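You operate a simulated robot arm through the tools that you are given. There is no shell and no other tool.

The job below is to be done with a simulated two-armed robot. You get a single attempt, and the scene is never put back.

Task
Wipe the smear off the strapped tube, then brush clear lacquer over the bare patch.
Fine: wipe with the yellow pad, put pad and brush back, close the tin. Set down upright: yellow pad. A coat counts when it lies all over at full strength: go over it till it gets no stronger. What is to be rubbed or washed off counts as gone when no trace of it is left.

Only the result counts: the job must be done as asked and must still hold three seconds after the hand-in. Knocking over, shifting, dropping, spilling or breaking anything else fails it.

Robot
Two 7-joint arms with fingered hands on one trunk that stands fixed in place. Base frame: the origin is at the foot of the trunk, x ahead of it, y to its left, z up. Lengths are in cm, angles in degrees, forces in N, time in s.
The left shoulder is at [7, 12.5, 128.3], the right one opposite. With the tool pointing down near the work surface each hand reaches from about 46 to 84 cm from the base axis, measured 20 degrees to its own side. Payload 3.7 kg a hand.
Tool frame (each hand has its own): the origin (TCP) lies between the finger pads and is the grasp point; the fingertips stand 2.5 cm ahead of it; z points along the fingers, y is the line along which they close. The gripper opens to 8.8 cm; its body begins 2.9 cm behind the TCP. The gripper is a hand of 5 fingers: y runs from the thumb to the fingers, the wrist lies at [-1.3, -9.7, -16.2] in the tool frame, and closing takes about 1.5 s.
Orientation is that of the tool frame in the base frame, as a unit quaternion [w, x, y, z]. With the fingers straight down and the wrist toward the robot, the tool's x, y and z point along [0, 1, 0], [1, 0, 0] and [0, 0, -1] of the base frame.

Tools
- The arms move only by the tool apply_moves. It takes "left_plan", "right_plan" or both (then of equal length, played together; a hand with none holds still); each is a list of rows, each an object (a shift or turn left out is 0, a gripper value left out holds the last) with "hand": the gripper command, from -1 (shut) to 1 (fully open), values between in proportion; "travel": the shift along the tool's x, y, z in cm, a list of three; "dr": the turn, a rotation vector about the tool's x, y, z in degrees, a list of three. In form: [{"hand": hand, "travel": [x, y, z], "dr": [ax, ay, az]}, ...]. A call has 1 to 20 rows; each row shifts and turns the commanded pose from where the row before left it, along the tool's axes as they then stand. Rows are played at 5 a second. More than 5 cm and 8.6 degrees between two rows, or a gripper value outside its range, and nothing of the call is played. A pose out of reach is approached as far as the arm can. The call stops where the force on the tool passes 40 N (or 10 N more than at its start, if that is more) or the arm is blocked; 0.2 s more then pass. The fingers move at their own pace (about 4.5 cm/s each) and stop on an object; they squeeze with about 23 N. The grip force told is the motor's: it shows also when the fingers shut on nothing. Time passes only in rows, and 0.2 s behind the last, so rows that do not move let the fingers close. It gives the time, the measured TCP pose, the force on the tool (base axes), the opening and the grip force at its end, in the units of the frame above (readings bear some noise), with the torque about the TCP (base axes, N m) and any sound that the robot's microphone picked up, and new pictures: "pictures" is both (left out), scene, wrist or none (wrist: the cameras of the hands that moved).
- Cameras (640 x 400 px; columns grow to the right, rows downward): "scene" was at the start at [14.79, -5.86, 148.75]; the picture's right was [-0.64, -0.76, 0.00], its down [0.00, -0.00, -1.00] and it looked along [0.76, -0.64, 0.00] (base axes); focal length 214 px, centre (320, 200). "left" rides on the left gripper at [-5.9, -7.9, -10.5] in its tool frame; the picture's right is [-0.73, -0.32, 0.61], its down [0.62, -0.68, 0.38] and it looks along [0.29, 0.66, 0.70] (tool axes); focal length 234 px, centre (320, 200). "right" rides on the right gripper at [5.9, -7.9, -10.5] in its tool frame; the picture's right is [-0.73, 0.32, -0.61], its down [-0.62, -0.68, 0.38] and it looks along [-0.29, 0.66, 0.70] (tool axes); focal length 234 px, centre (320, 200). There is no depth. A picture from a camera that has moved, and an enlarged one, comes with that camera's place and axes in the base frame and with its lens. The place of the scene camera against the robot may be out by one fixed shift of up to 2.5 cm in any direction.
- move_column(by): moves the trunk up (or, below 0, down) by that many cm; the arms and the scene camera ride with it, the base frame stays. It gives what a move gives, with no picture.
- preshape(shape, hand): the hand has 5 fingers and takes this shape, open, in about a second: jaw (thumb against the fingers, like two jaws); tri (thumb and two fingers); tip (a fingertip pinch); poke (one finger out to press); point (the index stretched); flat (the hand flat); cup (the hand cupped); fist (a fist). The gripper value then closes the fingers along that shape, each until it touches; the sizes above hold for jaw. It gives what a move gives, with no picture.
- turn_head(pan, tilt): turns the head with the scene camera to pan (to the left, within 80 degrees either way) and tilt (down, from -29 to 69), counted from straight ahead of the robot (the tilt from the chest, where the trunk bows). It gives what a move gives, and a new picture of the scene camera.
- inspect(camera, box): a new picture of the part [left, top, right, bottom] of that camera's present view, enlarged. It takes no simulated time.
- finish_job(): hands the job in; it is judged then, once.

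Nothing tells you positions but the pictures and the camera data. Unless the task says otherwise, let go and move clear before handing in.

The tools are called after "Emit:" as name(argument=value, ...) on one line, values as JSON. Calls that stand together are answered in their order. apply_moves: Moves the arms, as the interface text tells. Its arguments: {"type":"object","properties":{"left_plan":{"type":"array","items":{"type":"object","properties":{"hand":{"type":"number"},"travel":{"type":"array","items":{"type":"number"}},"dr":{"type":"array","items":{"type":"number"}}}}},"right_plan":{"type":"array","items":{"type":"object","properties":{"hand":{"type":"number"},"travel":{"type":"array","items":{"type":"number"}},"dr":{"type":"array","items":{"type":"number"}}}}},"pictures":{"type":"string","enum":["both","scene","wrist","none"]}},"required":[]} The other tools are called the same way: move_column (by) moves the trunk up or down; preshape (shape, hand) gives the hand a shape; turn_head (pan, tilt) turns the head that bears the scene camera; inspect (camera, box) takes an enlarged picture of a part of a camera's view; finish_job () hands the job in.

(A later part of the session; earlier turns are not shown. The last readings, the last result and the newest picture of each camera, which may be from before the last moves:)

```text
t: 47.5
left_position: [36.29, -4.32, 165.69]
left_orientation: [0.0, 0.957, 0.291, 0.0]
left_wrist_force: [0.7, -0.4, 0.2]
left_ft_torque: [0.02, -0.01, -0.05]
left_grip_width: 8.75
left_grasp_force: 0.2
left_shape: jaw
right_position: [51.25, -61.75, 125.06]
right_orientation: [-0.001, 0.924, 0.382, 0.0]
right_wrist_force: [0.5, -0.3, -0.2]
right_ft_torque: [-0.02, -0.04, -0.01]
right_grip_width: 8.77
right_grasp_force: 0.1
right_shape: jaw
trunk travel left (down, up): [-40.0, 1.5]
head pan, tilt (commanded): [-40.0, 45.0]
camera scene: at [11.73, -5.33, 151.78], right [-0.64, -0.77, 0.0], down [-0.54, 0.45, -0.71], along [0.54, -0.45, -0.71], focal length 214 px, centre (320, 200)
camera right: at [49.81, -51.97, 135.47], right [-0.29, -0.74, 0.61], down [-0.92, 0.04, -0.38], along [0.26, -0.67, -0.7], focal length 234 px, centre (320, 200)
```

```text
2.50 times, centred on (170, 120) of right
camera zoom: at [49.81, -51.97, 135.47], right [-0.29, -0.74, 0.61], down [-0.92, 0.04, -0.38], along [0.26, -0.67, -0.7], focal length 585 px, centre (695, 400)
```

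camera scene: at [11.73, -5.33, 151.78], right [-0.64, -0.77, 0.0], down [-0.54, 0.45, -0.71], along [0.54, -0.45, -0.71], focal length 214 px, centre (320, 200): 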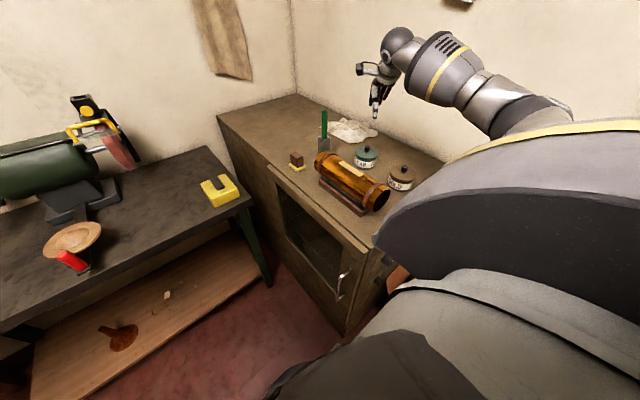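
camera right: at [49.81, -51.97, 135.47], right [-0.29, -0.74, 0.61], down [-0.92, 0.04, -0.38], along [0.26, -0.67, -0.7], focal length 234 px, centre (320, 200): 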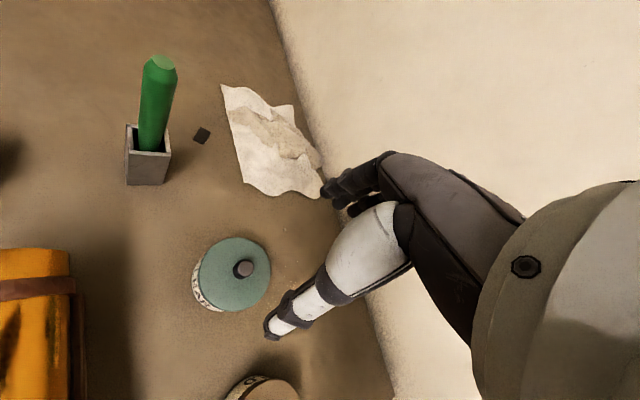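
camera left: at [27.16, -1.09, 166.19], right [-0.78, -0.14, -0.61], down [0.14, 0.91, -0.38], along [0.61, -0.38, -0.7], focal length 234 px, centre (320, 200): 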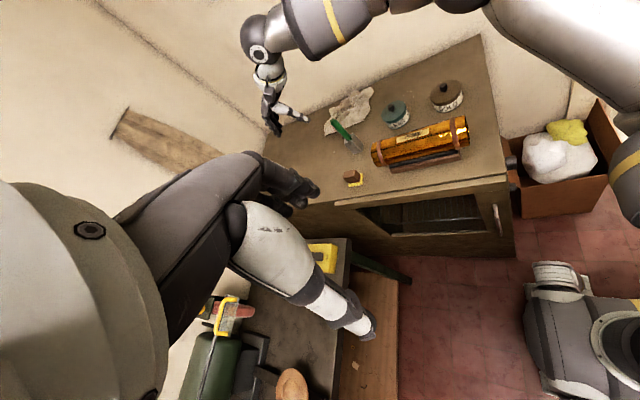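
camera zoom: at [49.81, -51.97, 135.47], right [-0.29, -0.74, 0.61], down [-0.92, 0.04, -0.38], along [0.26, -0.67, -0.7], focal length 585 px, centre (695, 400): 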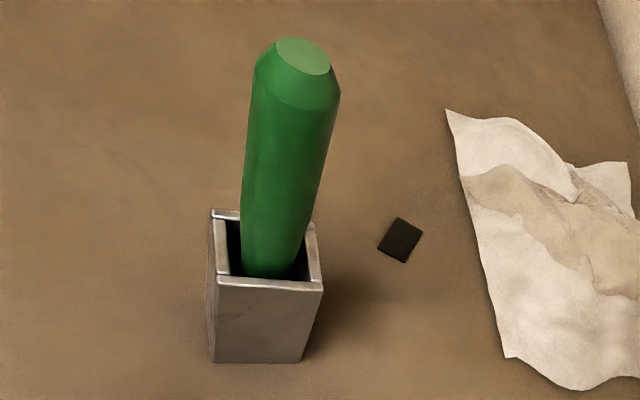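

The tin's lid is centred near [51.7,-62.3]. I'll partly close the hand and descend above the knob, then re-measure.

Emit:
apply_moves(right_plan=[{"travel": [-0.14, 0.78, 2], "hand": 0.3}, {"travel": [0, 0, 2], "hand": 0.2}, {"travel": [0, 0, 2], "hand": 0.2}, {"travel": [0, 0, 2], "hand": 0.2}, {}, {}])

Emit:
inspect(camera="right", box=[180, 150, 360, 350])

Emit:
inspect(camera="scene", box=[320, 60, 440, 180])

Emit:
inspect(camera="left", box=[360, 50, 480, 150])

```text
t: 48.9
left_position: [36.29, -4.31, 165.49]
left_orientation: [0.0, 0.956, 0.292, -0.001]
left_wrist_force: [0.0, -0.5, -0.2]
left_ft_torque: [0.04, 0.0, 0.02]
left_grip_width: 8.77
left_grasp_force: 0.0
left_shape: jaw
right_position: [51.83, -62.34, 117.15]
right_orientation: [0.0, 0.924, 0.382, 0.0]
right_wrist_force: [-0.6, 0.5, -0.7]
right_ft_torque: [0.01, -0.02, -0.02]
right_grip_width: 5.33
right_grasp_force: 0.1
right_shape: jaw
trunk travel left (down, up): [-40.0, 1.5]
head pan, tilt (commanded): [-40.0, 45.0]
camera scene: at [11.71, -5.31, 151.79], right [-0.64, -0.77, 0.0], down [-0.54, 0.45, -0.71], along [0.54, -0.45, -0.71], focal length 214 px, centre (320, 200)
camera right: at [50.23, -52.51, 127.6], right [-0.29, -0.74, 0.61], down [-0.92, 0.04, -0.38], along [0.26, -0.67, -0.7], focal length 234 px, centre (320, 200)
```

scene: 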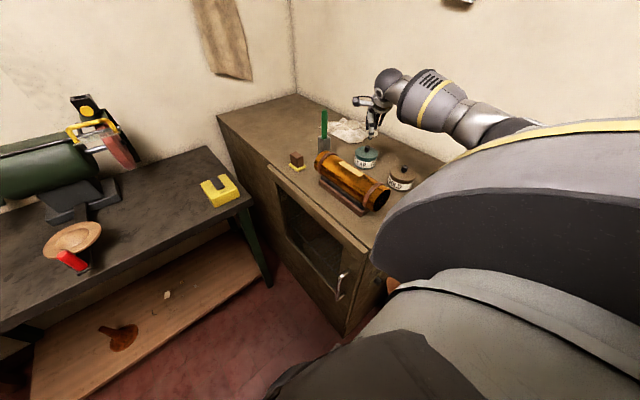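
right: 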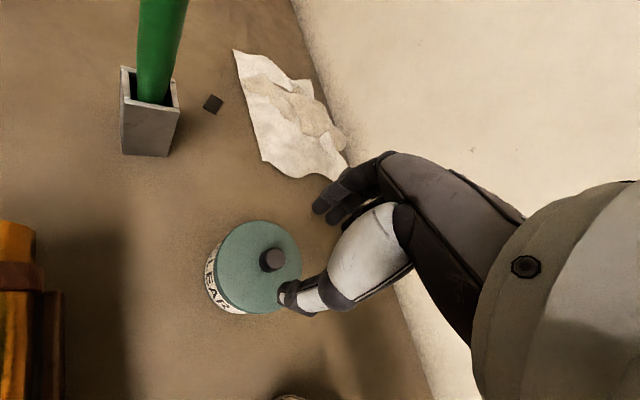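

```text
2.00 times, centred on (270, 250) of right
camera zoom: at [50.23, -52.51, 127.6], right [-0.29, -0.74, 0.61], down [-0.92, 0.04, -0.38], along [0.26, -0.67, -0.7], focal length 468 px, centre (420, 100)
```

zoom: 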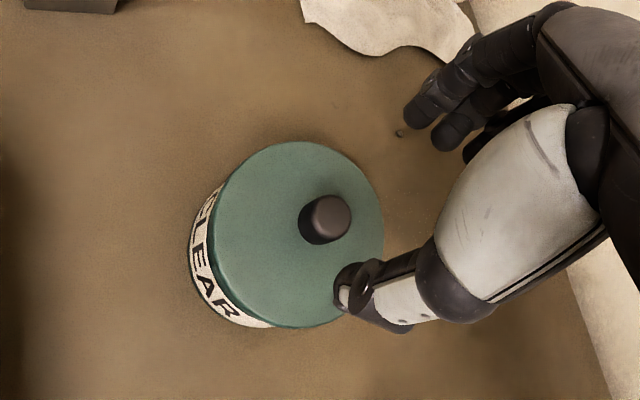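

```text
3.33 times, centred on (380, 120) of scene
camera zoom: at [11.71, -5.31, 151.79], right [-0.64, -0.77, 0.0], down [-0.54, 0.45, -0.71], along [0.54, -0.45, -0.71], focal length 715 px, centre (120, 467)
```

zoom: 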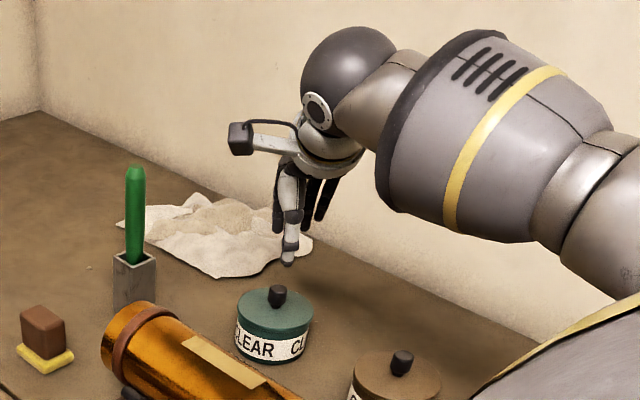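

```text
4.00 times, centred on (420, 100) of left
camera zoom: at [27.14, -1.12, 176.17], right [-0.78, -0.14, -0.61], down [0.14, 0.91, -0.38], along [0.61, -0.38, -0.7], focal length 937 px, centre (-80, 600)
```

zoom: 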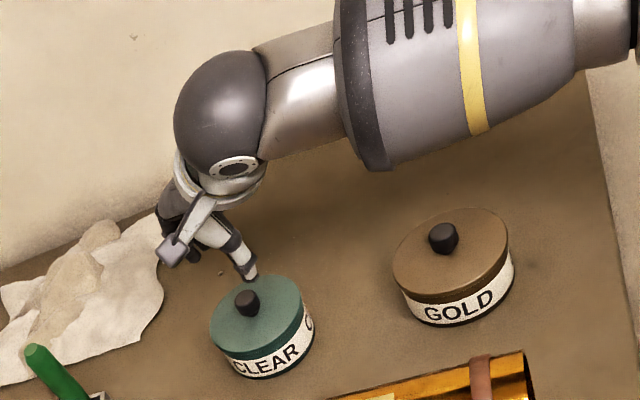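

Combining views, the knob top is at ≈[51.85,-62.75,109.6]. I'll correct by a few millimetres and descend to just above grasp height.

Emit:
apply_moves(right_plan=[{"travel": [-0.25, 0.32, 1.5]}, {"travel": [0, 0, 1.5]}, {"travel": [0, 0, 1.5]}, {"travel": [0, 0, 0.8]}, {}], pictures="none")

Emit:
inspect(camera="right", box=[200, 170, 380, 330])

Emit:
inspect(camera="scene", box=[340, 90, 410, 180])

Emit:
inspect(camera="left", box=[370, 80, 450, 150])

```text
t: 50.1
left_position: [36.15, -4.48, 165.7]
left_orientation: [0.002, 0.956, 0.292, 0.0]
left_wrist_force: [-0.6, 0.5, 0.3]
left_ft_torque: [0.03, -0.02, -0.01]
left_grip_width: 8.74
left_grasp_force: 0.0
left_shape: jaw
right_position: [51.6, -62.63, 112.0]
right_orientation: [0.001, 0.924, 0.382, 0.0]
right_wrist_force: [-0.1, -0.3, 0.0]
right_ft_torque: [0.01, -0.01, -0.03]
right_grip_width: 5.3
right_grasp_force: 0.1
right_shape: jaw
trunk travel left (down, up): [-40.0, 1.5]
head pan, tilt (commanded): [-40.0, 45.0]
```

```text
2.50 times, centred on (290, 250) of right
camera zoom: at [50.18, -52.85, 122.29], right [-0.29, -0.74, 0.61], down [-0.92, 0.04, -0.38], along [0.26, -0.67, -0.7], focal length 585 px, centre (395, 75)
```

zoom: 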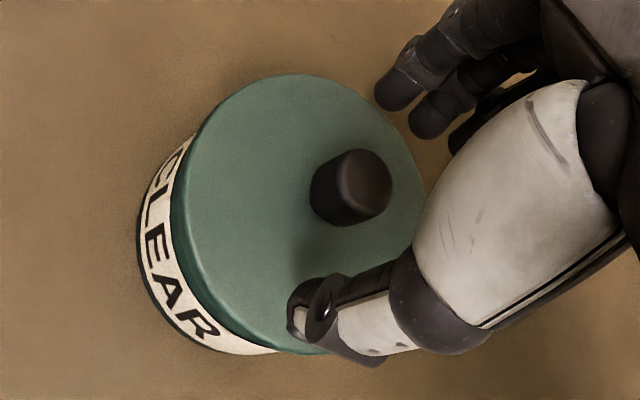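

```text
4.44 times, centred on (375, 135) of scene
camera zoom: at [11.69, -5.28, 151.79], right [-0.64, -0.77, 0.0], down [-0.54, 0.45, -0.71], along [0.54, -0.45, -0.71], focal length 953 px, centre (76, 489)
```

zoom: 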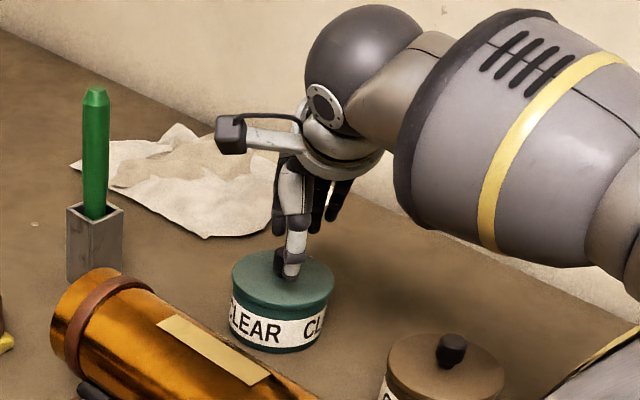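

```text
5.71 times, centred on (410, 115) of left
camera zoom: at [27.12, -1.09, 176.18], right [-0.78, -0.14, -0.61], down [0.14, 0.91, -0.38], along [0.61, -0.38, -0.7], focal length 1338 px, centre (-194, 686)
```

zoom: 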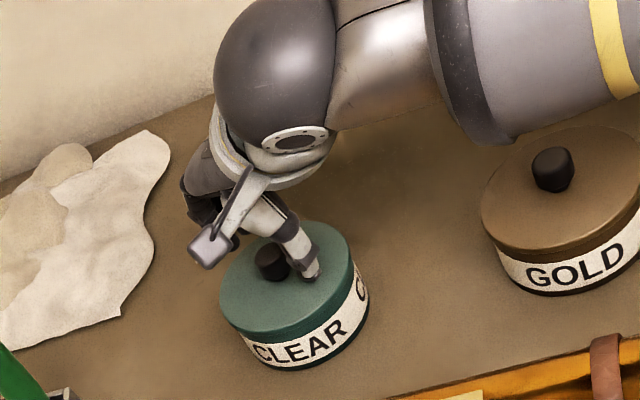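

Knob confirmed at [51.9,-62.75,109.6]. Final small correction and descent, then check for contact.

Emit:
apply_moves(right_plan=[{"travel": [0.03, 0.25, 0.6]}, {"travel": [0, 0, 0.5]}, {"travel": [0, 0, 0.4]}, {}], pictures="none")

Emit:
inspect(camera="scene", box=[350, 110, 400, 170])

Emit:
inspect(camera="right", box=[200, 170, 380, 330])

```text
t: 51.1
left_position: [36.27, -4.4, 165.64]
left_orientation: [0.001, 0.956, 0.293, 0.0]
left_wrist_force: [-0.6, 0.4, 0.1]
left_ft_torque: [0.01, -0.03, 0.0]
left_grip_width: 8.77
left_grasp_force: 0.1
left_shape: jaw
right_position: [51.9, -62.86, 110.29]
right_orientation: [0.0, 0.924, 0.383, 0.001]
right_wrist_force: [-0.6, -0.3, -0.4]
right_ft_torque: [0.0, -0.04, -0.05]
right_grip_width: 5.32
right_grasp_force: 0.0
right_shape: jaw
trunk travel left (down, up): [-40.0, 1.5]
head pan, tilt (commanded): [-40.0, 45.0]
```

```text
6.67 times, centred on (375, 140) of scene
camera zoom: at [11.69, -5.29, 151.79], right [-0.64, -0.77, 0.0], down [-0.54, 0.45, -0.71], along [0.54, -0.45, -0.71], focal length 1430 px, centre (-47, 600)
```

zoom: 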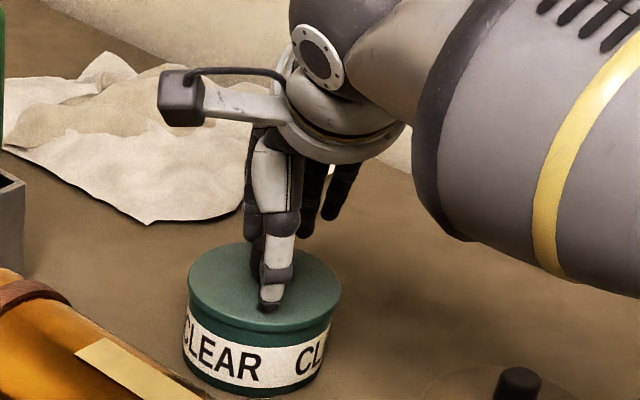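

```text
2.50 times, centred on (290, 250) of right
camera zoom: at [50.43, -53.03, 120.8], right [-0.29, -0.74, 0.61], down [-0.92, 0.04, -0.38], along [0.26, -0.67, -0.7], focal length 585 px, centre (395, 75)
```

zoom: 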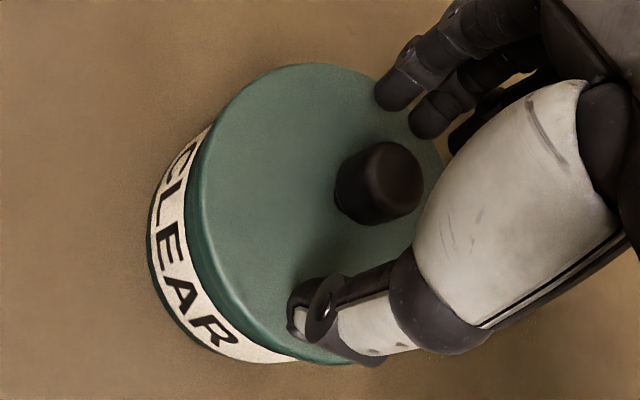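

The knob sits between thumb and fingers. Closing gently.

Emit:
apply_moves(right_plan=[{"hand": 0}, {"hand": -0.2}, {"hand": -0.4}, {"hand": -0.6}, {"hand": -0.8}, {"hand": -1}, {"hand": -1}, {"hand": -1}, {"hand": -1}], pictures="none")

Emit:
inspect(camera="scene", box=[350, 110, 400, 170])

Emit:
inspect(camera="right", box=[200, 170, 380, 330])

```text
t: 53.1
left_position: [36.27, -4.38, 165.64]
left_orientation: [0.001, 0.956, 0.292, 0.001]
left_wrist_force: [0.2, 0.8, -0.9]
left_ft_torque: [0.0, -0.03, 0.02]
left_grip_width: 8.78
left_grasp_force: 0.0
left_shape: jaw
right_position: [51.94, -62.8, 110.35]
right_orientation: [-0.001, 0.924, 0.383, 0.0]
right_wrist_force: [0.5, 0.2, 1.8]
right_ft_torque: [-0.03, 0.01, 0.01]
right_grip_width: 1.28
right_grasp_force: 22.8
right_shape: jaw
trunk travel left (down, up): [-40.0, 1.5]
head pan, tilt (commanded): [-40.0, 45.0]
heard: snap
```

```text
6.67 times, centred on (375, 140) of scene
camera zoom: at [11.69, -5.28, 151.79], right [-0.64, -0.77, 0.0], down [-0.54, 0.45, -0.71], along [0.54, -0.45, -0.71], focal length 1430 px, centre (-47, 600)
```

zoom: 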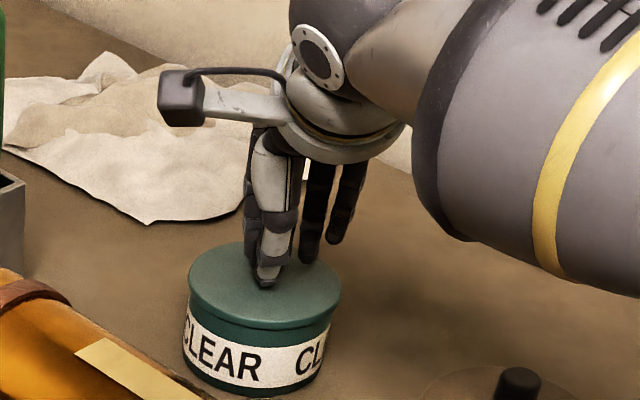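

```text
2.50 times, centred on (290, 250) of right
camera zoom: at [50.42, -53.02, 120.8], right [-0.29, -0.74, 0.61], down [-0.92, 0.04, -0.38], along [0.26, -0.67, -0.7], focal length 585 px, centre (395, 75)
```

zoom: 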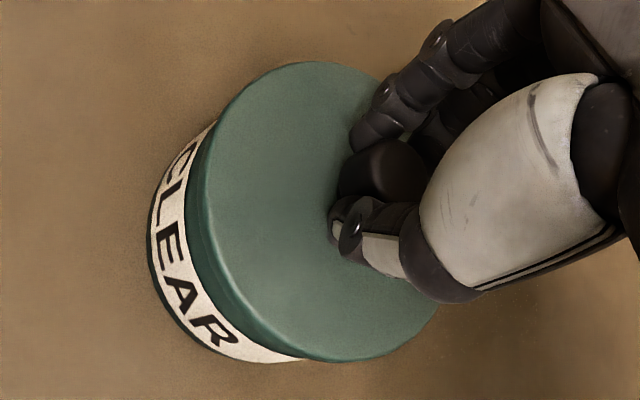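

The hand closed on the knob (a snap was heard, possibly the lid's seal). I'll lift slightly and look.

Emit:
apply_moves(right_plan=[{"travel": [0, 0, -0.4]}, {"travel": [0, 0, -0.4]}, {}], pictures="none")

Emit:
inspect(camera="scene", box=[350, 110, 400, 170])

Emit:
inspect(camera="right", box=[200, 170, 380, 330])

Emit:
inspect(camera="left", box=[370, 80, 450, 150])

```text
t: 53.9
left_position: [36.27, -4.39, 165.8]
left_orientation: [0.0, 0.956, 0.292, 0.0]
left_wrist_force: [-0.4, 0.1, -0.3]
left_ft_torque: [0.0, -0.02, 0.01]
left_grip_width: 8.79
left_grasp_force: 0.1
left_shape: jaw
right_position: [51.97, -62.81, 111.22]
right_orientation: [0.0, 0.924, 0.382, -0.001]
right_wrist_force: [-0.2, 0.8, -0.2]
right_ft_torque: [-0.02, 0.0, -0.02]
right_grip_width: 1.34
right_grasp_force: 23.3
right_shape: jaw
trunk travel left (down, up): [-40.0, 1.5]
head pan, tilt (commanded): [-40.0, 45.0]
```

```text
6.67 times, centred on (375, 140) of scene
camera zoom: at [11.71, -5.3, 151.79], right [-0.64, -0.77, 0.0], down [-0.54, 0.45, -0.71], along [0.54, -0.45, -0.71], focal length 1430 px, centre (-47, 600)
```

zoom: 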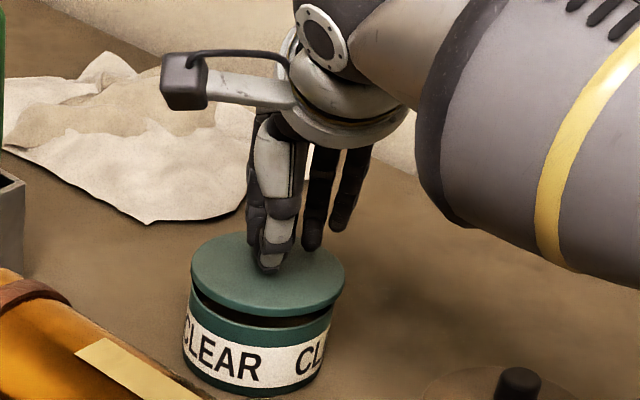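

```text
2.50 times, centred on (290, 250) of right
camera zoom: at [50.4, -53.05, 121.58], right [-0.29, -0.74, 0.61], down [-0.92, 0.04, -0.38], along [0.26, -0.67, -0.7], focal length 585 px, centre (395, 75)
```

zoom: 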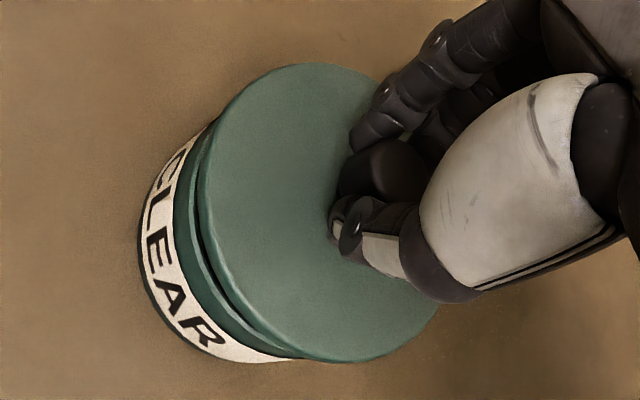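

```text
5.71 times, centred on (410, 115) of left
camera zoom: at [27.14, -1.11, 176.17], right [-0.78, -0.14, -0.61], down [0.14, 0.91, -0.38], along [0.61, -0.38, -0.7], focal length 1338 px, centre (-194, 686)
```

zoom: 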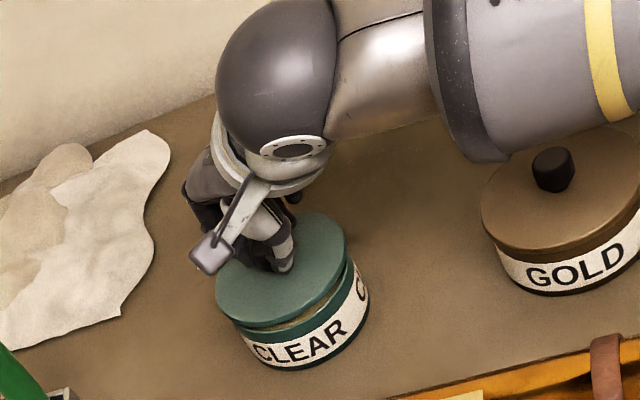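

The lid came free cleanly (the snap was it releasing); the tin didn't move. I'll lift it and carry it to the free spot near [61.8,-49] between the tube end, pad and holder.

Emit:
apply_moves(right_plan=[{"travel": [0, 0, -1]}, {"travel": [0, 0, -2.5]}, {"travel": [0, 0, -3]}, {"travel": [0, 0, -4]}, {"travel": [3.35, -0.55, 0]}, {"travel": [3.35, -0.55, 0]}, {"travel": [3.35, -0.55, 0]}, {"travel": [3.35, -0.55, 0]}, {"travel": [3.36, -0.56, 0]}, {}, {}])

Emit:
inspect(camera="left", box=[320, 60, 500, 200])

Emit:
inspect(camera="scene", box=[260, 70, 440, 190])

```text
t: 56.3
left_position: [36.3, -4.27, 165.6]
left_orientation: [0.001, 0.956, 0.293, -0.001]
left_wrist_force: [0.4, 0.3, -0.4]
left_ft_torque: [-0.03, -0.01, -0.01]
left_grip_width: 8.78
left_grasp_force: 0.1
left_shape: jaw
right_position: [61.83, -48.94, 121.6]
right_orientation: [0.0, 0.924, 0.382, 0.0]
right_wrist_force: [0.2, 0.3, -0.8]
right_ft_torque: [-0.04, 0.01, 0.0]
right_grip_width: 1.31
right_grasp_force: 22.5
right_shape: jaw
trunk travel left (down, up): [-40.0, 1.5]
head pan, tilt (commanded): [-40.0, 45.0]
camera scene: at [11.74, -5.24, 151.79], right [-0.64, -0.77, 0.0], down [-0.54, 0.45, -0.71], along [0.54, -0.45, -0.71], focal length 214 px, centre (320, 200)
camera right: at [60.32, -39.17, 132.03], right [-0.29, -0.74, 0.61], down [-0.92, 0.04, -0.38], along [0.26, -0.67, -0.7], focal length 234 px, centre (320, 200)
```

scene: 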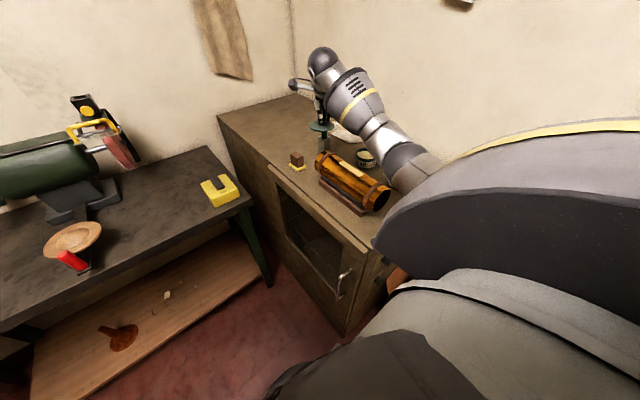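
right: 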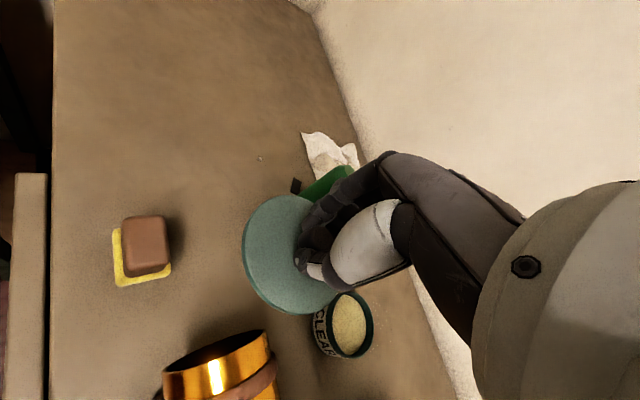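

```text
2.86 times, centred on (410, 130) of left
camera zoom: at [27.18, -1.05, 176.17], right [-0.78, -0.14, -0.61], down [0.14, 0.91, -0.38], along [0.61, -0.38, -0.7], focal length 669 px, centre (63, 400)
```

zoom: 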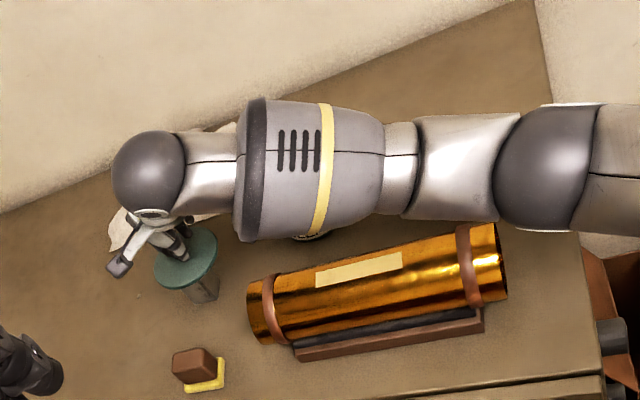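

```text
3.33 times, centred on (350, 130) of scene
camera zoom: at [11.74, -5.24, 151.79], right [-0.64, -0.77, 0.0], down [-0.54, 0.45, -0.71], along [0.54, -0.45, -0.71], focal length 715 px, centre (220, 433)
```

zoom: 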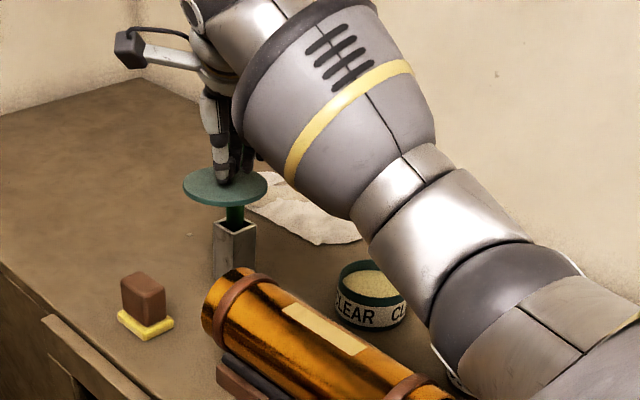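

The lid is held level above its spot. I'll lower in stages, checking clearance to the brush and tube.

Emit:
apply_moves(right_plan=[{"travel": [0, 0, 2.5]}, {"travel": [0, 0, 2.5]}, {"travel": [0, 0, 2.5]}, {}])

Emit:
inspect(camera="right", box=[160, 130, 420, 370])

Emit:
inspect(camera="scene", box=[270, 90, 370, 180])

Emit:
inspect(camera="left", box=[330, 100, 430, 190])

```text
t: 57.3
left_position: [36.23, -4.36, 165.64]
left_orientation: [0.001, 0.956, 0.292, 0.001]
left_wrist_force: [0.0, 0.2, -0.7]
left_ft_torque: [0.01, -0.02, 0.03]
left_grip_width: 8.78
left_grasp_force: 0.1
left_shape: jaw
right_position: [61.77, -49.07, 114.05]
right_orientation: [0.0, 0.924, 0.382, 0.0]
right_wrist_force: [0.1, 0.1, -1.0]
right_ft_torque: [-0.02, 0.02, 0.01]
right_grip_width: 1.33
right_grasp_force: 22.9
right_shape: jaw
trunk travel left (down, up): [-40.0, 1.5]
head pan, tilt (commanded): [-40.0, 45.0]
camera scene: at [11.69, -5.28, 151.79], right [-0.64, -0.77, 0.0], down [-0.54, 0.45, -0.71], along [0.54, -0.45, -0.71], focal length 214 px, centre (320, 200)
camera right: at [60.25, -39.25, 124.53], right [-0.29, -0.74, 0.61], down [-0.92, 0.04, -0.38], along [0.26, -0.67, -0.7], focal length 234 px, centre (320, 200)
```

scene: 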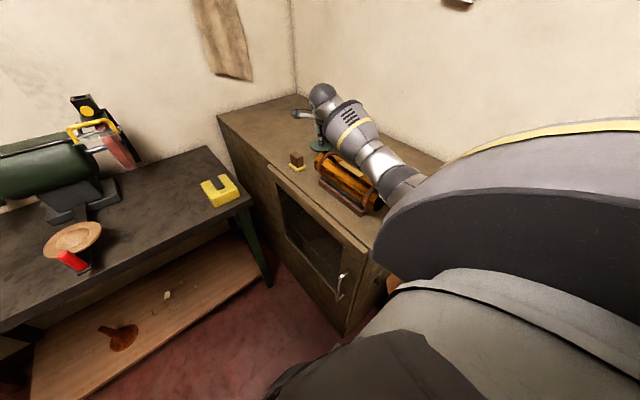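
right: 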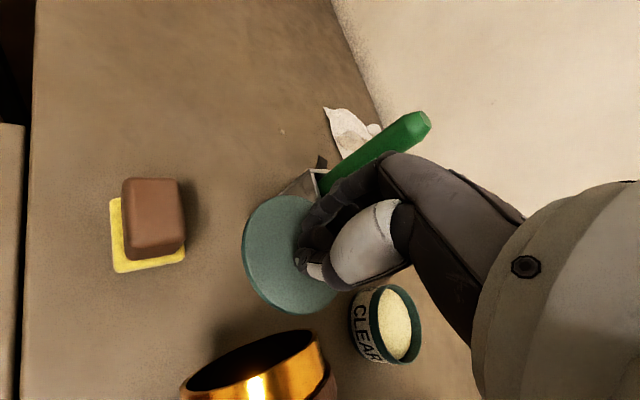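

```text
1.67 times, centred on (290, 250) of right
camera zoom: at [60.25, -39.25, 124.53], right [-0.29, -0.74, 0.61], down [-0.92, 0.04, -0.38], along [0.26, -0.67, -0.7], focal length 390 px, centre (370, 117)
```

zoom: 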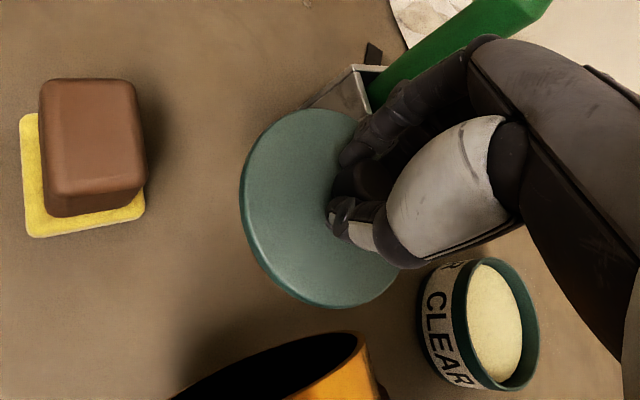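

```text
4.44 times, centred on (320, 135) of scene
camera zoom: at [11.69, -5.28, 151.79], right [-0.64, -0.77, 0.0], down [-0.54, 0.45, -0.71], along [0.54, -0.45, -0.71], focal length 953 px, centre (320, 489)
```

zoom: 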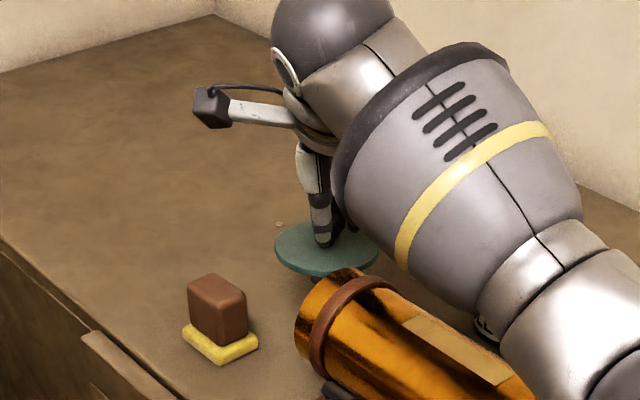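

```text
4.44 times, centred on (380, 145) of left
camera zoom: at [27.12, -1.09, 176.18], right [-0.78, -0.14, -0.61], down [0.14, 0.91, -0.38], along [0.61, -0.38, -0.7], focal length 1041 px, centre (53, 444)
```

zoom: 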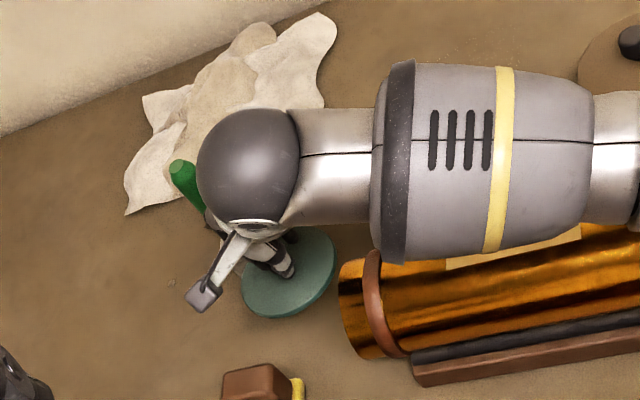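

Clearances look fine. Continuing down.

Emit:
apply_moves(right_plan=[{"travel": [0, 0, 2]}, {"travel": [0, 0, 2]}, {"travel": [0, 0, 1.5]}, {}], pictures="none")

Emit:
inspect(camera="right", box=[160, 130, 420, 370])

Emit:
inspect(camera="scene", box=[270, 90, 370, 180])

Emit:
inspect(camera="left", box=[330, 100, 480, 200])

```text
t: 58.3
left_position: [36.37, -4.43, 165.67]
left_orientation: [0.001, 0.956, 0.293, 0.0]
left_wrist_force: [-0.6, 0.2, -0.1]
left_ft_torque: [-0.02, 0.01, -0.02]
left_grip_width: 8.78
left_grasp_force: 0.0
left_shape: jaw
right_position: [61.77, -48.89, 108.6]
right_orientation: [0.0, 0.924, 0.383, 0.0]
right_wrist_force: [-0.5, -1.0, -1.0]
right_ft_torque: [0.02, 0.01, 0.01]
right_grip_width: 1.32
right_grasp_force: 23.3
right_shape: jaw
trunk travel left (down, up): [-40.0, 1.5]
head pan, tilt (commanded): [-40.0, 45.0]
```

```text
1.67 times, centred on (290, 250) of right
camera zoom: at [60.24, -39.26, 119.04], right [-0.29, -0.74, 0.61], down [-0.92, 0.04, -0.38], along [0.26, -0.67, -0.7], focal length 390 px, centre (370, 117)
```

zoom: 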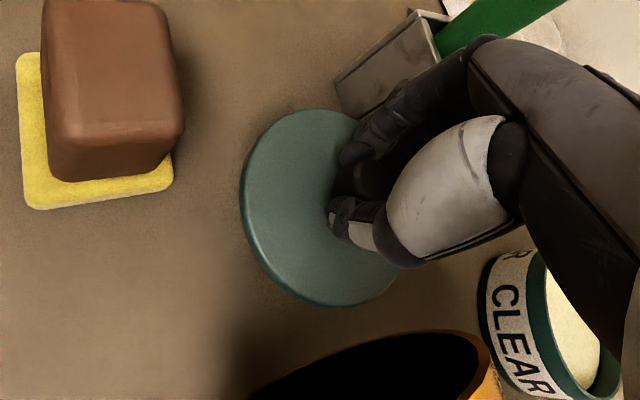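

```text
4.44 times, centred on (320, 135) of scene
camera zoom: at [11.69, -5.29, 151.79], right [-0.64, -0.77, 0.0], down [-0.54, 0.45, -0.71], along [0.54, -0.45, -0.71], focal length 953 px, centre (320, 489)
```

zoom: 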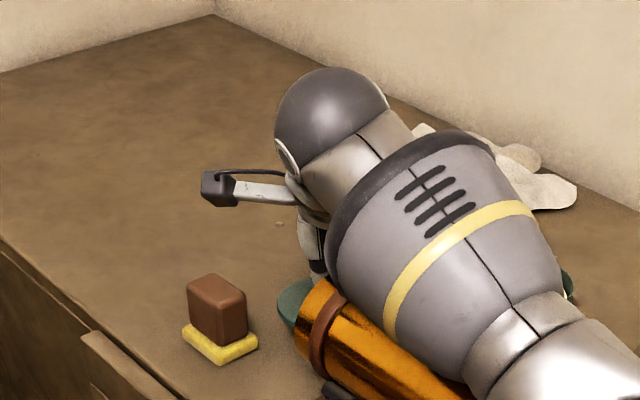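

```text
4.00 times, centred on (405, 150) of left
camera zoom: at [27.12, -1.1, 176.18], right [-0.78, -0.14, -0.61], down [0.14, 0.91, -0.38], along [0.61, -0.38, -0.7], focal length 937 px, centre (-20, 400)
```

zoom: 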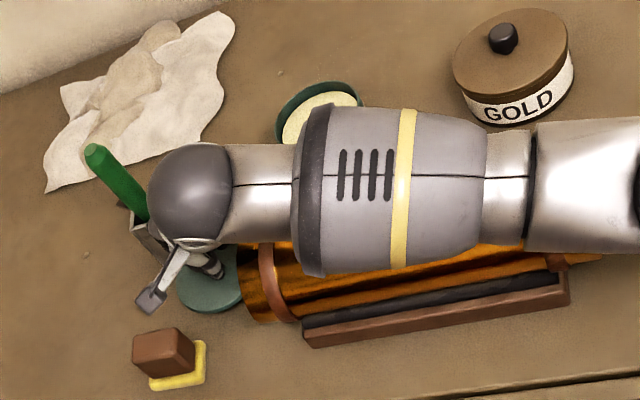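

No contact so far, with about 4 cm between forearm and tube. Lowering the last bit until the lid touches the surface.

Emit:
apply_moves(right_plan=[{"travel": [0, 0, 0.8]}, {"travel": [0, 0, 0.6]}, {}], pictures="none")

Emit:
inspect(camera="right", box=[200, 170, 360, 330])

```text
t: 59.1
left_position: [36.32, -4.43, 165.63]
left_orientation: [0.001, 0.956, 0.292, 0.0]
left_wrist_force: [-0.1, 1.3, 0.2]
left_ft_torque: [-0.03, -0.02, -0.03]
left_grip_width: 8.78
left_grasp_force: 0.1
left_shape: jaw
right_position: [61.75, -48.99, 107.25]
right_orientation: [0.0, 0.924, 0.383, 0.0]
right_wrist_force: [0.2, -0.7, -0.6]
right_ft_torque: [0.0, -0.01, 0.04]
right_grip_width: 1.29
right_grasp_force: 22.7
right_shape: jaw
trunk travel left (down, up): [-40.0, 1.5]
head pan, tilt (commanded): [-40.0, 45.0]
```

```text
2.50 times, centred on (280, 250) of right
camera zoom: at [60.27, -39.25, 117.61], right [-0.29, -0.74, 0.61], down [-0.92, 0.04, -0.38], along [0.26, -0.67, -0.7], focal length 585 px, centre (420, 75)
```

zoom: 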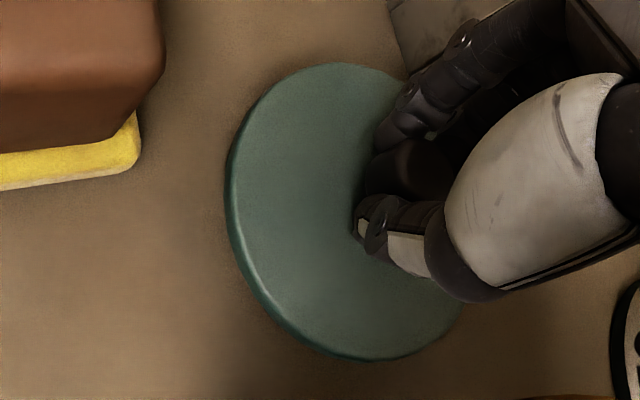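

Emit:
apply_moves(right_plan=[{"travel": [0, 0, 0.4]}, {}], pictures="none")

Emit:
apply_moves(right_plan=[{"travel": [0, 0, 0.3]}, {}], pictures="none")

Emit:
apply_moves(right_plan=[{"travel": [0, 0, 0.2]}, {}], pictures="none")

```text
t: 59.7
left_position: [36.27, -4.47, 165.67]
left_orientation: [0.001, 0.956, 0.292, 0.0]
left_wrist_force: [0.5, 0.1, 0.5]
left_ft_torque: [0.01, 0.01, 0.0]
left_grip_width: 8.73
left_grasp_force: 0.1
left_shape: jaw
right_position: [61.7, -49.03, 106.78]
right_orientation: [0.0, 0.924, 0.383, 0.0]
right_wrist_force: [-0.5, -0.4, -0.8]
right_ft_torque: [0.02, 0.02, -0.01]
right_grip_width: 1.3
right_grasp_force: 23.5
right_shape: jaw
trunk travel left (down, up): [-40.0, 1.5]
head pan, tilt (commanded): [-40.0, 45.0]
```

```text
t: 60.3
left_position: [36.21, -4.39, 165.53]
left_orientation: [0.001, 0.956, 0.292, 0.001]
left_wrist_force: [0.0, 0.1, 0.8]
left_ft_torque: [0.05, 0.02, 0.02]
left_grip_width: 8.76
left_grasp_force: 0.2
left_shape: jaw
right_position: [61.76, -49.0, 106.4]
right_orientation: [0.0, 0.924, 0.382, 0.0]
right_wrist_force: [-0.3, 0.1, -0.3]
right_ft_torque: [0.02, 0.01, 0.0]
right_grip_width: 1.28
right_grasp_force: 23.2
right_shape: jaw
trunk travel left (down, up): [-40.0, 1.5]
head pan, tilt (commanded): [-40.0, 45.0]
```

```text
t: 60.9
left_position: [36.29, -4.3, 165.72]
left_orientation: [0.0, 0.956, 0.293, 0.001]
left_wrist_force: [0.4, 0.0, 0.0]
left_ft_torque: [0.01, 0.0, 0.0]
left_grip_width: 8.76
left_grasp_force: 0.1
left_shape: jaw
right_position: [61.79, -49.04, 106.17]
right_orientation: [-0.001, 0.924, 0.383, 0.0]
right_wrist_force: [-0.2, 0.3, -0.2]
right_ft_torque: [-0.01, -0.01, 0.0]
right_grip_width: 1.3
right_grasp_force: 23.5
right_shape: jaw
trunk travel left (down, up): [-40.0, 1.5]
head pan, tilt (commanded): [-40.0, 45.0]
```

Emit:
apply_moves(right_plan=[{"travel": [0, 0, 0.2]}, {}], pictures="none")

Emit:
apply_moves(right_plan=[{"travel": [0, 0, 0.2]}, {}], pictures="none")

Emit:
inspect(camera="right", box=[200, 170, 360, 330])

```text
t: 61.5
left_position: [36.26, -4.44, 165.73]
left_orientation: [0.0, 0.956, 0.292, 0.0]
left_wrist_force: [-0.7, 0.5, 0.8]
left_ft_torque: [-0.04, 0.02, -0.03]
left_grip_width: 8.77
left_grasp_force: 0.0
left_shape: jaw
right_position: [61.83, -48.97, 106.18]
right_orientation: [0.0, 0.924, 0.383, 0.0]
right_wrist_force: [0.8, -0.4, -1.0]
right_ft_torque: [-0.03, -0.04, -0.03]
right_grip_width: 1.3
right_grasp_force: 23.0
right_shape: jaw
trunk travel left (down, up): [-40.0, 1.5]
head pan, tilt (commanded): [-40.0, 45.0]
```

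```text
t: 62.1
left_position: [36.18, -4.47, 165.65]
left_orientation: [0.0, 0.956, 0.293, 0.0]
left_wrist_force: [0.1, -0.2, 0.0]
left_ft_torque: [-0.01, 0.0, -0.01]
left_grip_width: 8.77
left_grasp_force: 0.0
left_shape: jaw
right_position: [61.74, -49.08, 105.98]
right_orientation: [0.0, 0.924, 0.383, 0.001]
right_wrist_force: [0.4, 1.1, 0.0]
right_ft_torque: [-0.04, 0.02, 0.01]
right_grip_width: 1.32
right_grasp_force: 22.5
right_shape: jaw
trunk travel left (down, up): [-40.0, 1.5]
head pan, tilt (commanded): [-40.0, 45.0]
```

```text
2.50 times, centred on (280, 250) of right
camera zoom: at [60.3, -39.25, 116.38], right [-0.29, -0.74, 0.61], down [-0.92, 0.04, -0.38], along [0.26, -0.67, -0.7], focal length 585 px, centre (420, 75)
```

zoom: 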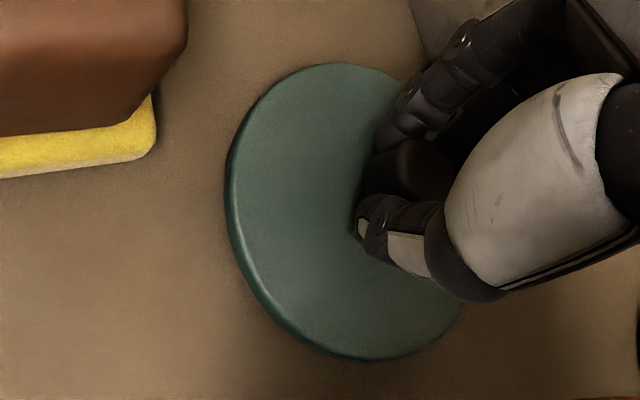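

Emit:
apply_moves(right_plan=[{"travel": [0, 0, 0.2]}, {}], pictures="none")

Emit:
apply_moves(right_plan=[{"travel": [0, 0, 0.2]}, {}], pictures="none")

```text
t: 62.7
left_position: [36.25, -4.43, 165.52]
left_orientation: [0.001, 0.956, 0.293, 0.001]
left_wrist_force: [0.9, -1.0, -0.3]
left_ft_torque: [-0.03, 0.03, -0.03]
left_grip_width: 8.8
left_grasp_force: 0.1
left_shape: jaw
right_position: [61.78, -48.97, 105.83]
right_orientation: [0.0, 0.924, 0.383, 0.0]
right_wrist_force: [0.0, 0.7, 1.3]
right_ft_torque: [-0.01, -0.06, 0.0]
right_grip_width: 1.29
right_grasp_force: 23.0
right_shape: jaw
trunk travel left (down, up): [-40.0, 1.5]
head pan, tilt (commanded): [-40.0, 45.0]
```

```text
t: 63.3
left_position: [36.33, -4.28, 165.63]
left_orientation: [0.001, 0.956, 0.293, -0.001]
left_wrist_force: [-0.1, -0.4, 0.0]
left_ft_torque: [-0.01, -0.01, -0.01]
left_grip_width: 8.76
left_grasp_force: 0.0
left_shape: jaw
right_position: [61.9, -48.9, 105.67]
right_orientation: [0.001, 0.924, 0.383, 0.0]
right_wrist_force: [0.1, 0.0, 5.6]
right_ft_torque: [-0.06, -0.05, 0.01]
right_grip_width: 1.36
right_grasp_force: 22.9
right_shape: jaw
trunk travel left (down, up): [-40.0, 1.5]
head pan, tilt (commanded): [-40.0, 45.0]
```

The lid rests on the surface (5.6 N). I'll release it by opening partway, then rise.

Emit:
apply_moves(right_plan=[{"hand": -0.7}, {"hand": -0.4}, {"hand": -0.1}, {"hand": 0.2}, {"hand": 0.2}, {"hand": 0.2}], pictures="none")

Emit:
inspect(camera="right", box=[200, 150, 400, 350])

```text
t: 64.7
left_position: [36.43, -4.34, 165.74]
left_orientation: [0.0, 0.956, 0.293, -0.001]
left_wrist_force: [0.3, -0.2, 0.2]
left_ft_torque: [-0.02, -0.02, 0.01]
left_grip_width: 8.78
left_grasp_force: 0.0
left_shape: jaw
right_position: [61.75, -49.07, 105.51]
right_orientation: [-0.001, 0.924, 0.383, 0.001]
right_wrist_force: [-0.3, -0.8, 0.8]
right_ft_torque: [0.03, -0.01, -0.01]
right_grip_width: 5.25
right_grasp_force: 0.1
right_shape: jaw
trunk travel left (down, up): [-40.0, 1.5]
head pan, tilt (commanded): [-40.0, 45.0]
```

```text
2.00 times, centred on (300, 250) of right
camera zoom: at [60.3, -39.24, 115.97], right [-0.29, -0.74, 0.61], down [-0.92, 0.04, -0.38], along [0.26, -0.67, -0.7], focal length 468 px, centre (360, 100)
```

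zoom: 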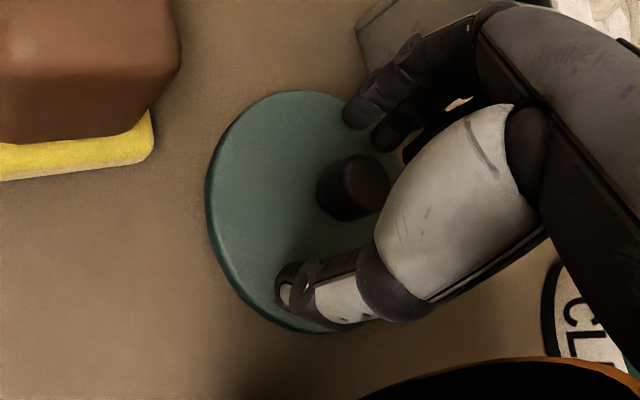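

The lid lies flat and free. I'll rise straight up and then move above the brush handle.

Emit:
apply_moves(right_plan=[{"travel": [0, 0, -2]}, {"travel": [0, 0, -4]}, {"travel": [0, 0, -4]}, {"travel": [0, 0, -4]}, {"travel": [0, 0, -4], "hand": 0.4}, {"travel": [0, 0, -3.5], "hand": 0.4}, {"travel": [-0.1, 2.5, 0]}, {"travel": [-0.1, 2.5, 0]}, {"travel": [-0.15, 2.5, 0]}, {}, {}])

Emit:
inspect(camera="right", box=[200, 150, 400, 350])

Emit:
inspect(camera="scene", box=[260, 50, 440, 190])

Emit:
inspect(camera="left", box=[320, 60, 500, 200])

```text
t: 67.1
left_position: [36.3, -4.35, 165.6]
left_orientation: [0.001, 0.956, 0.293, 0.0]
left_wrist_force: [0.7, 0.1, -0.4]
left_ft_torque: [0.01, -0.03, 0.01]
left_grip_width: 8.77
left_grasp_force: 0.1
left_shape: jaw
right_position: [67.02, -54.57, 127.02]
right_orientation: [0.0, 0.924, 0.383, -0.001]
right_wrist_force: [-0.2, -0.1, 0.0]
right_ft_torque: [0.0, 0.0, 0.0]
right_grip_width: 6.14
right_grasp_force: 0.0
right_shape: jaw
trunk travel left (down, up): [-40.0, 1.5]
head pan, tilt (commanded): [-40.0, 45.0]
camera scene: at [11.71, -5.29, 151.79], right [-0.64, -0.77, 0.0], down [-0.54, 0.45, -0.71], along [0.54, -0.45, -0.71], focal length 214 px, centre (320, 200)
camera right: at [65.39, -44.78, 137.42], right [-0.29, -0.74, 0.61], down [-0.92, 0.04, -0.38], along [0.26, -0.67, -0.7], focal length 234 px, centre (320, 200)
```

scene: 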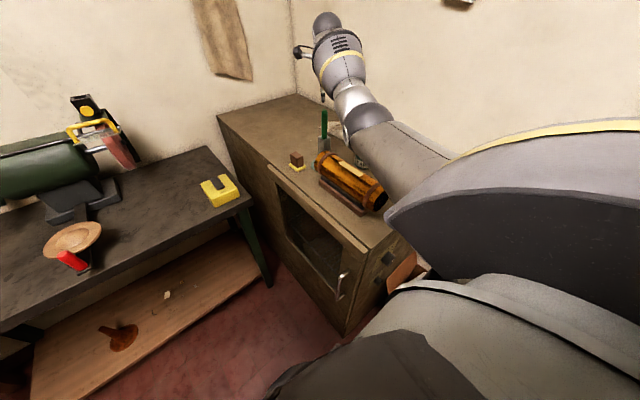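
right: 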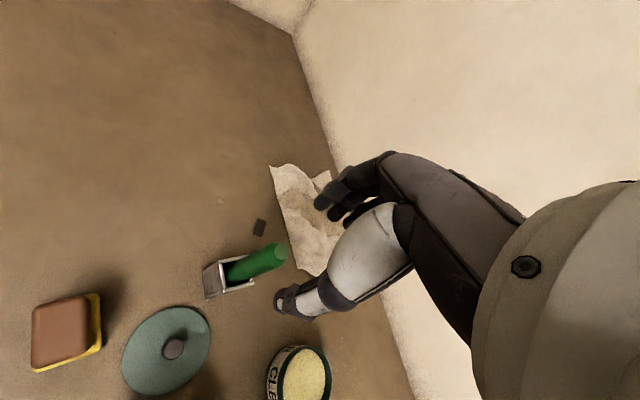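

```text
2.00 times, centred on (300, 250) of right
camera zoom: at [65.39, -44.78, 137.42], right [-0.29, -0.74, 0.61], down [-0.92, 0.04, -0.38], along [0.26, -0.67, -0.7], focal length 468 px, centre (360, 100)
```

zoom: 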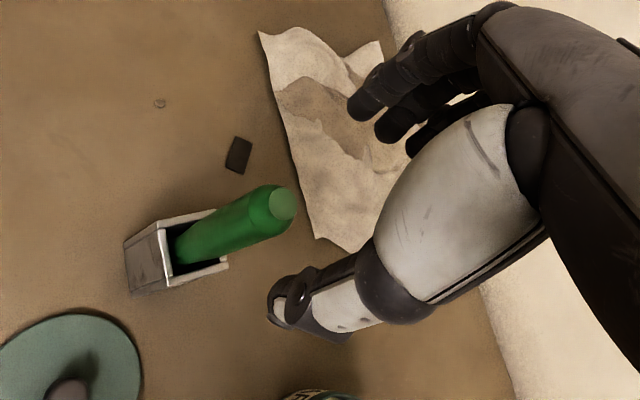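

```text
2.86 times, centred on (350, 120) of scene
camera zoom: at [11.71, -5.29, 151.79], right [-0.64, -0.77, 0.0], down [-0.54, 0.45, -0.71], along [0.54, -0.45, -0.71], focal length 613 px, centre (234, 429)
```

zoom: 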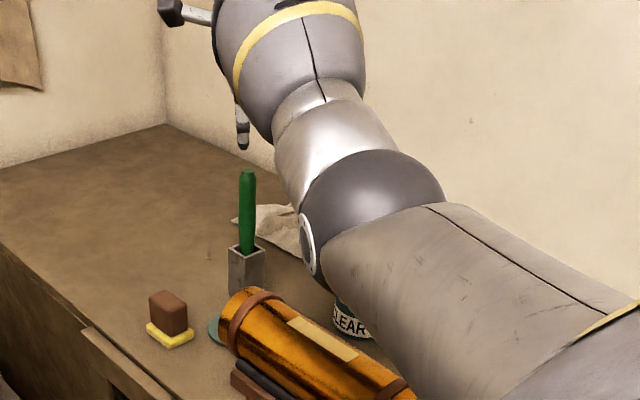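

```text
2.86 times, centred on (410, 130) of left
camera zoom: at [27.14, -1.1, 176.17], right [-0.78, -0.14, -0.61], down [0.14, 0.91, -0.38], along [0.61, -0.38, -0.7], focal length 669 px, centre (63, 400)
```

zoom: 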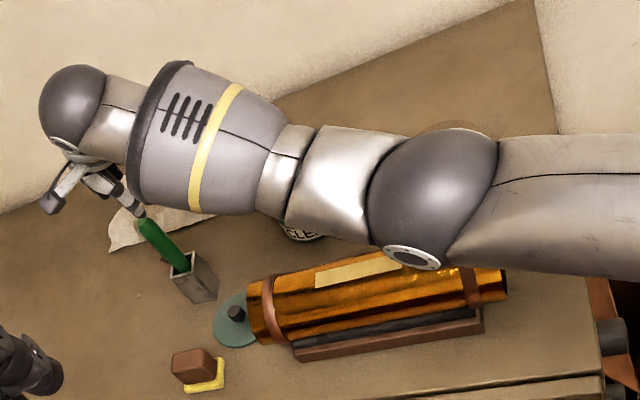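

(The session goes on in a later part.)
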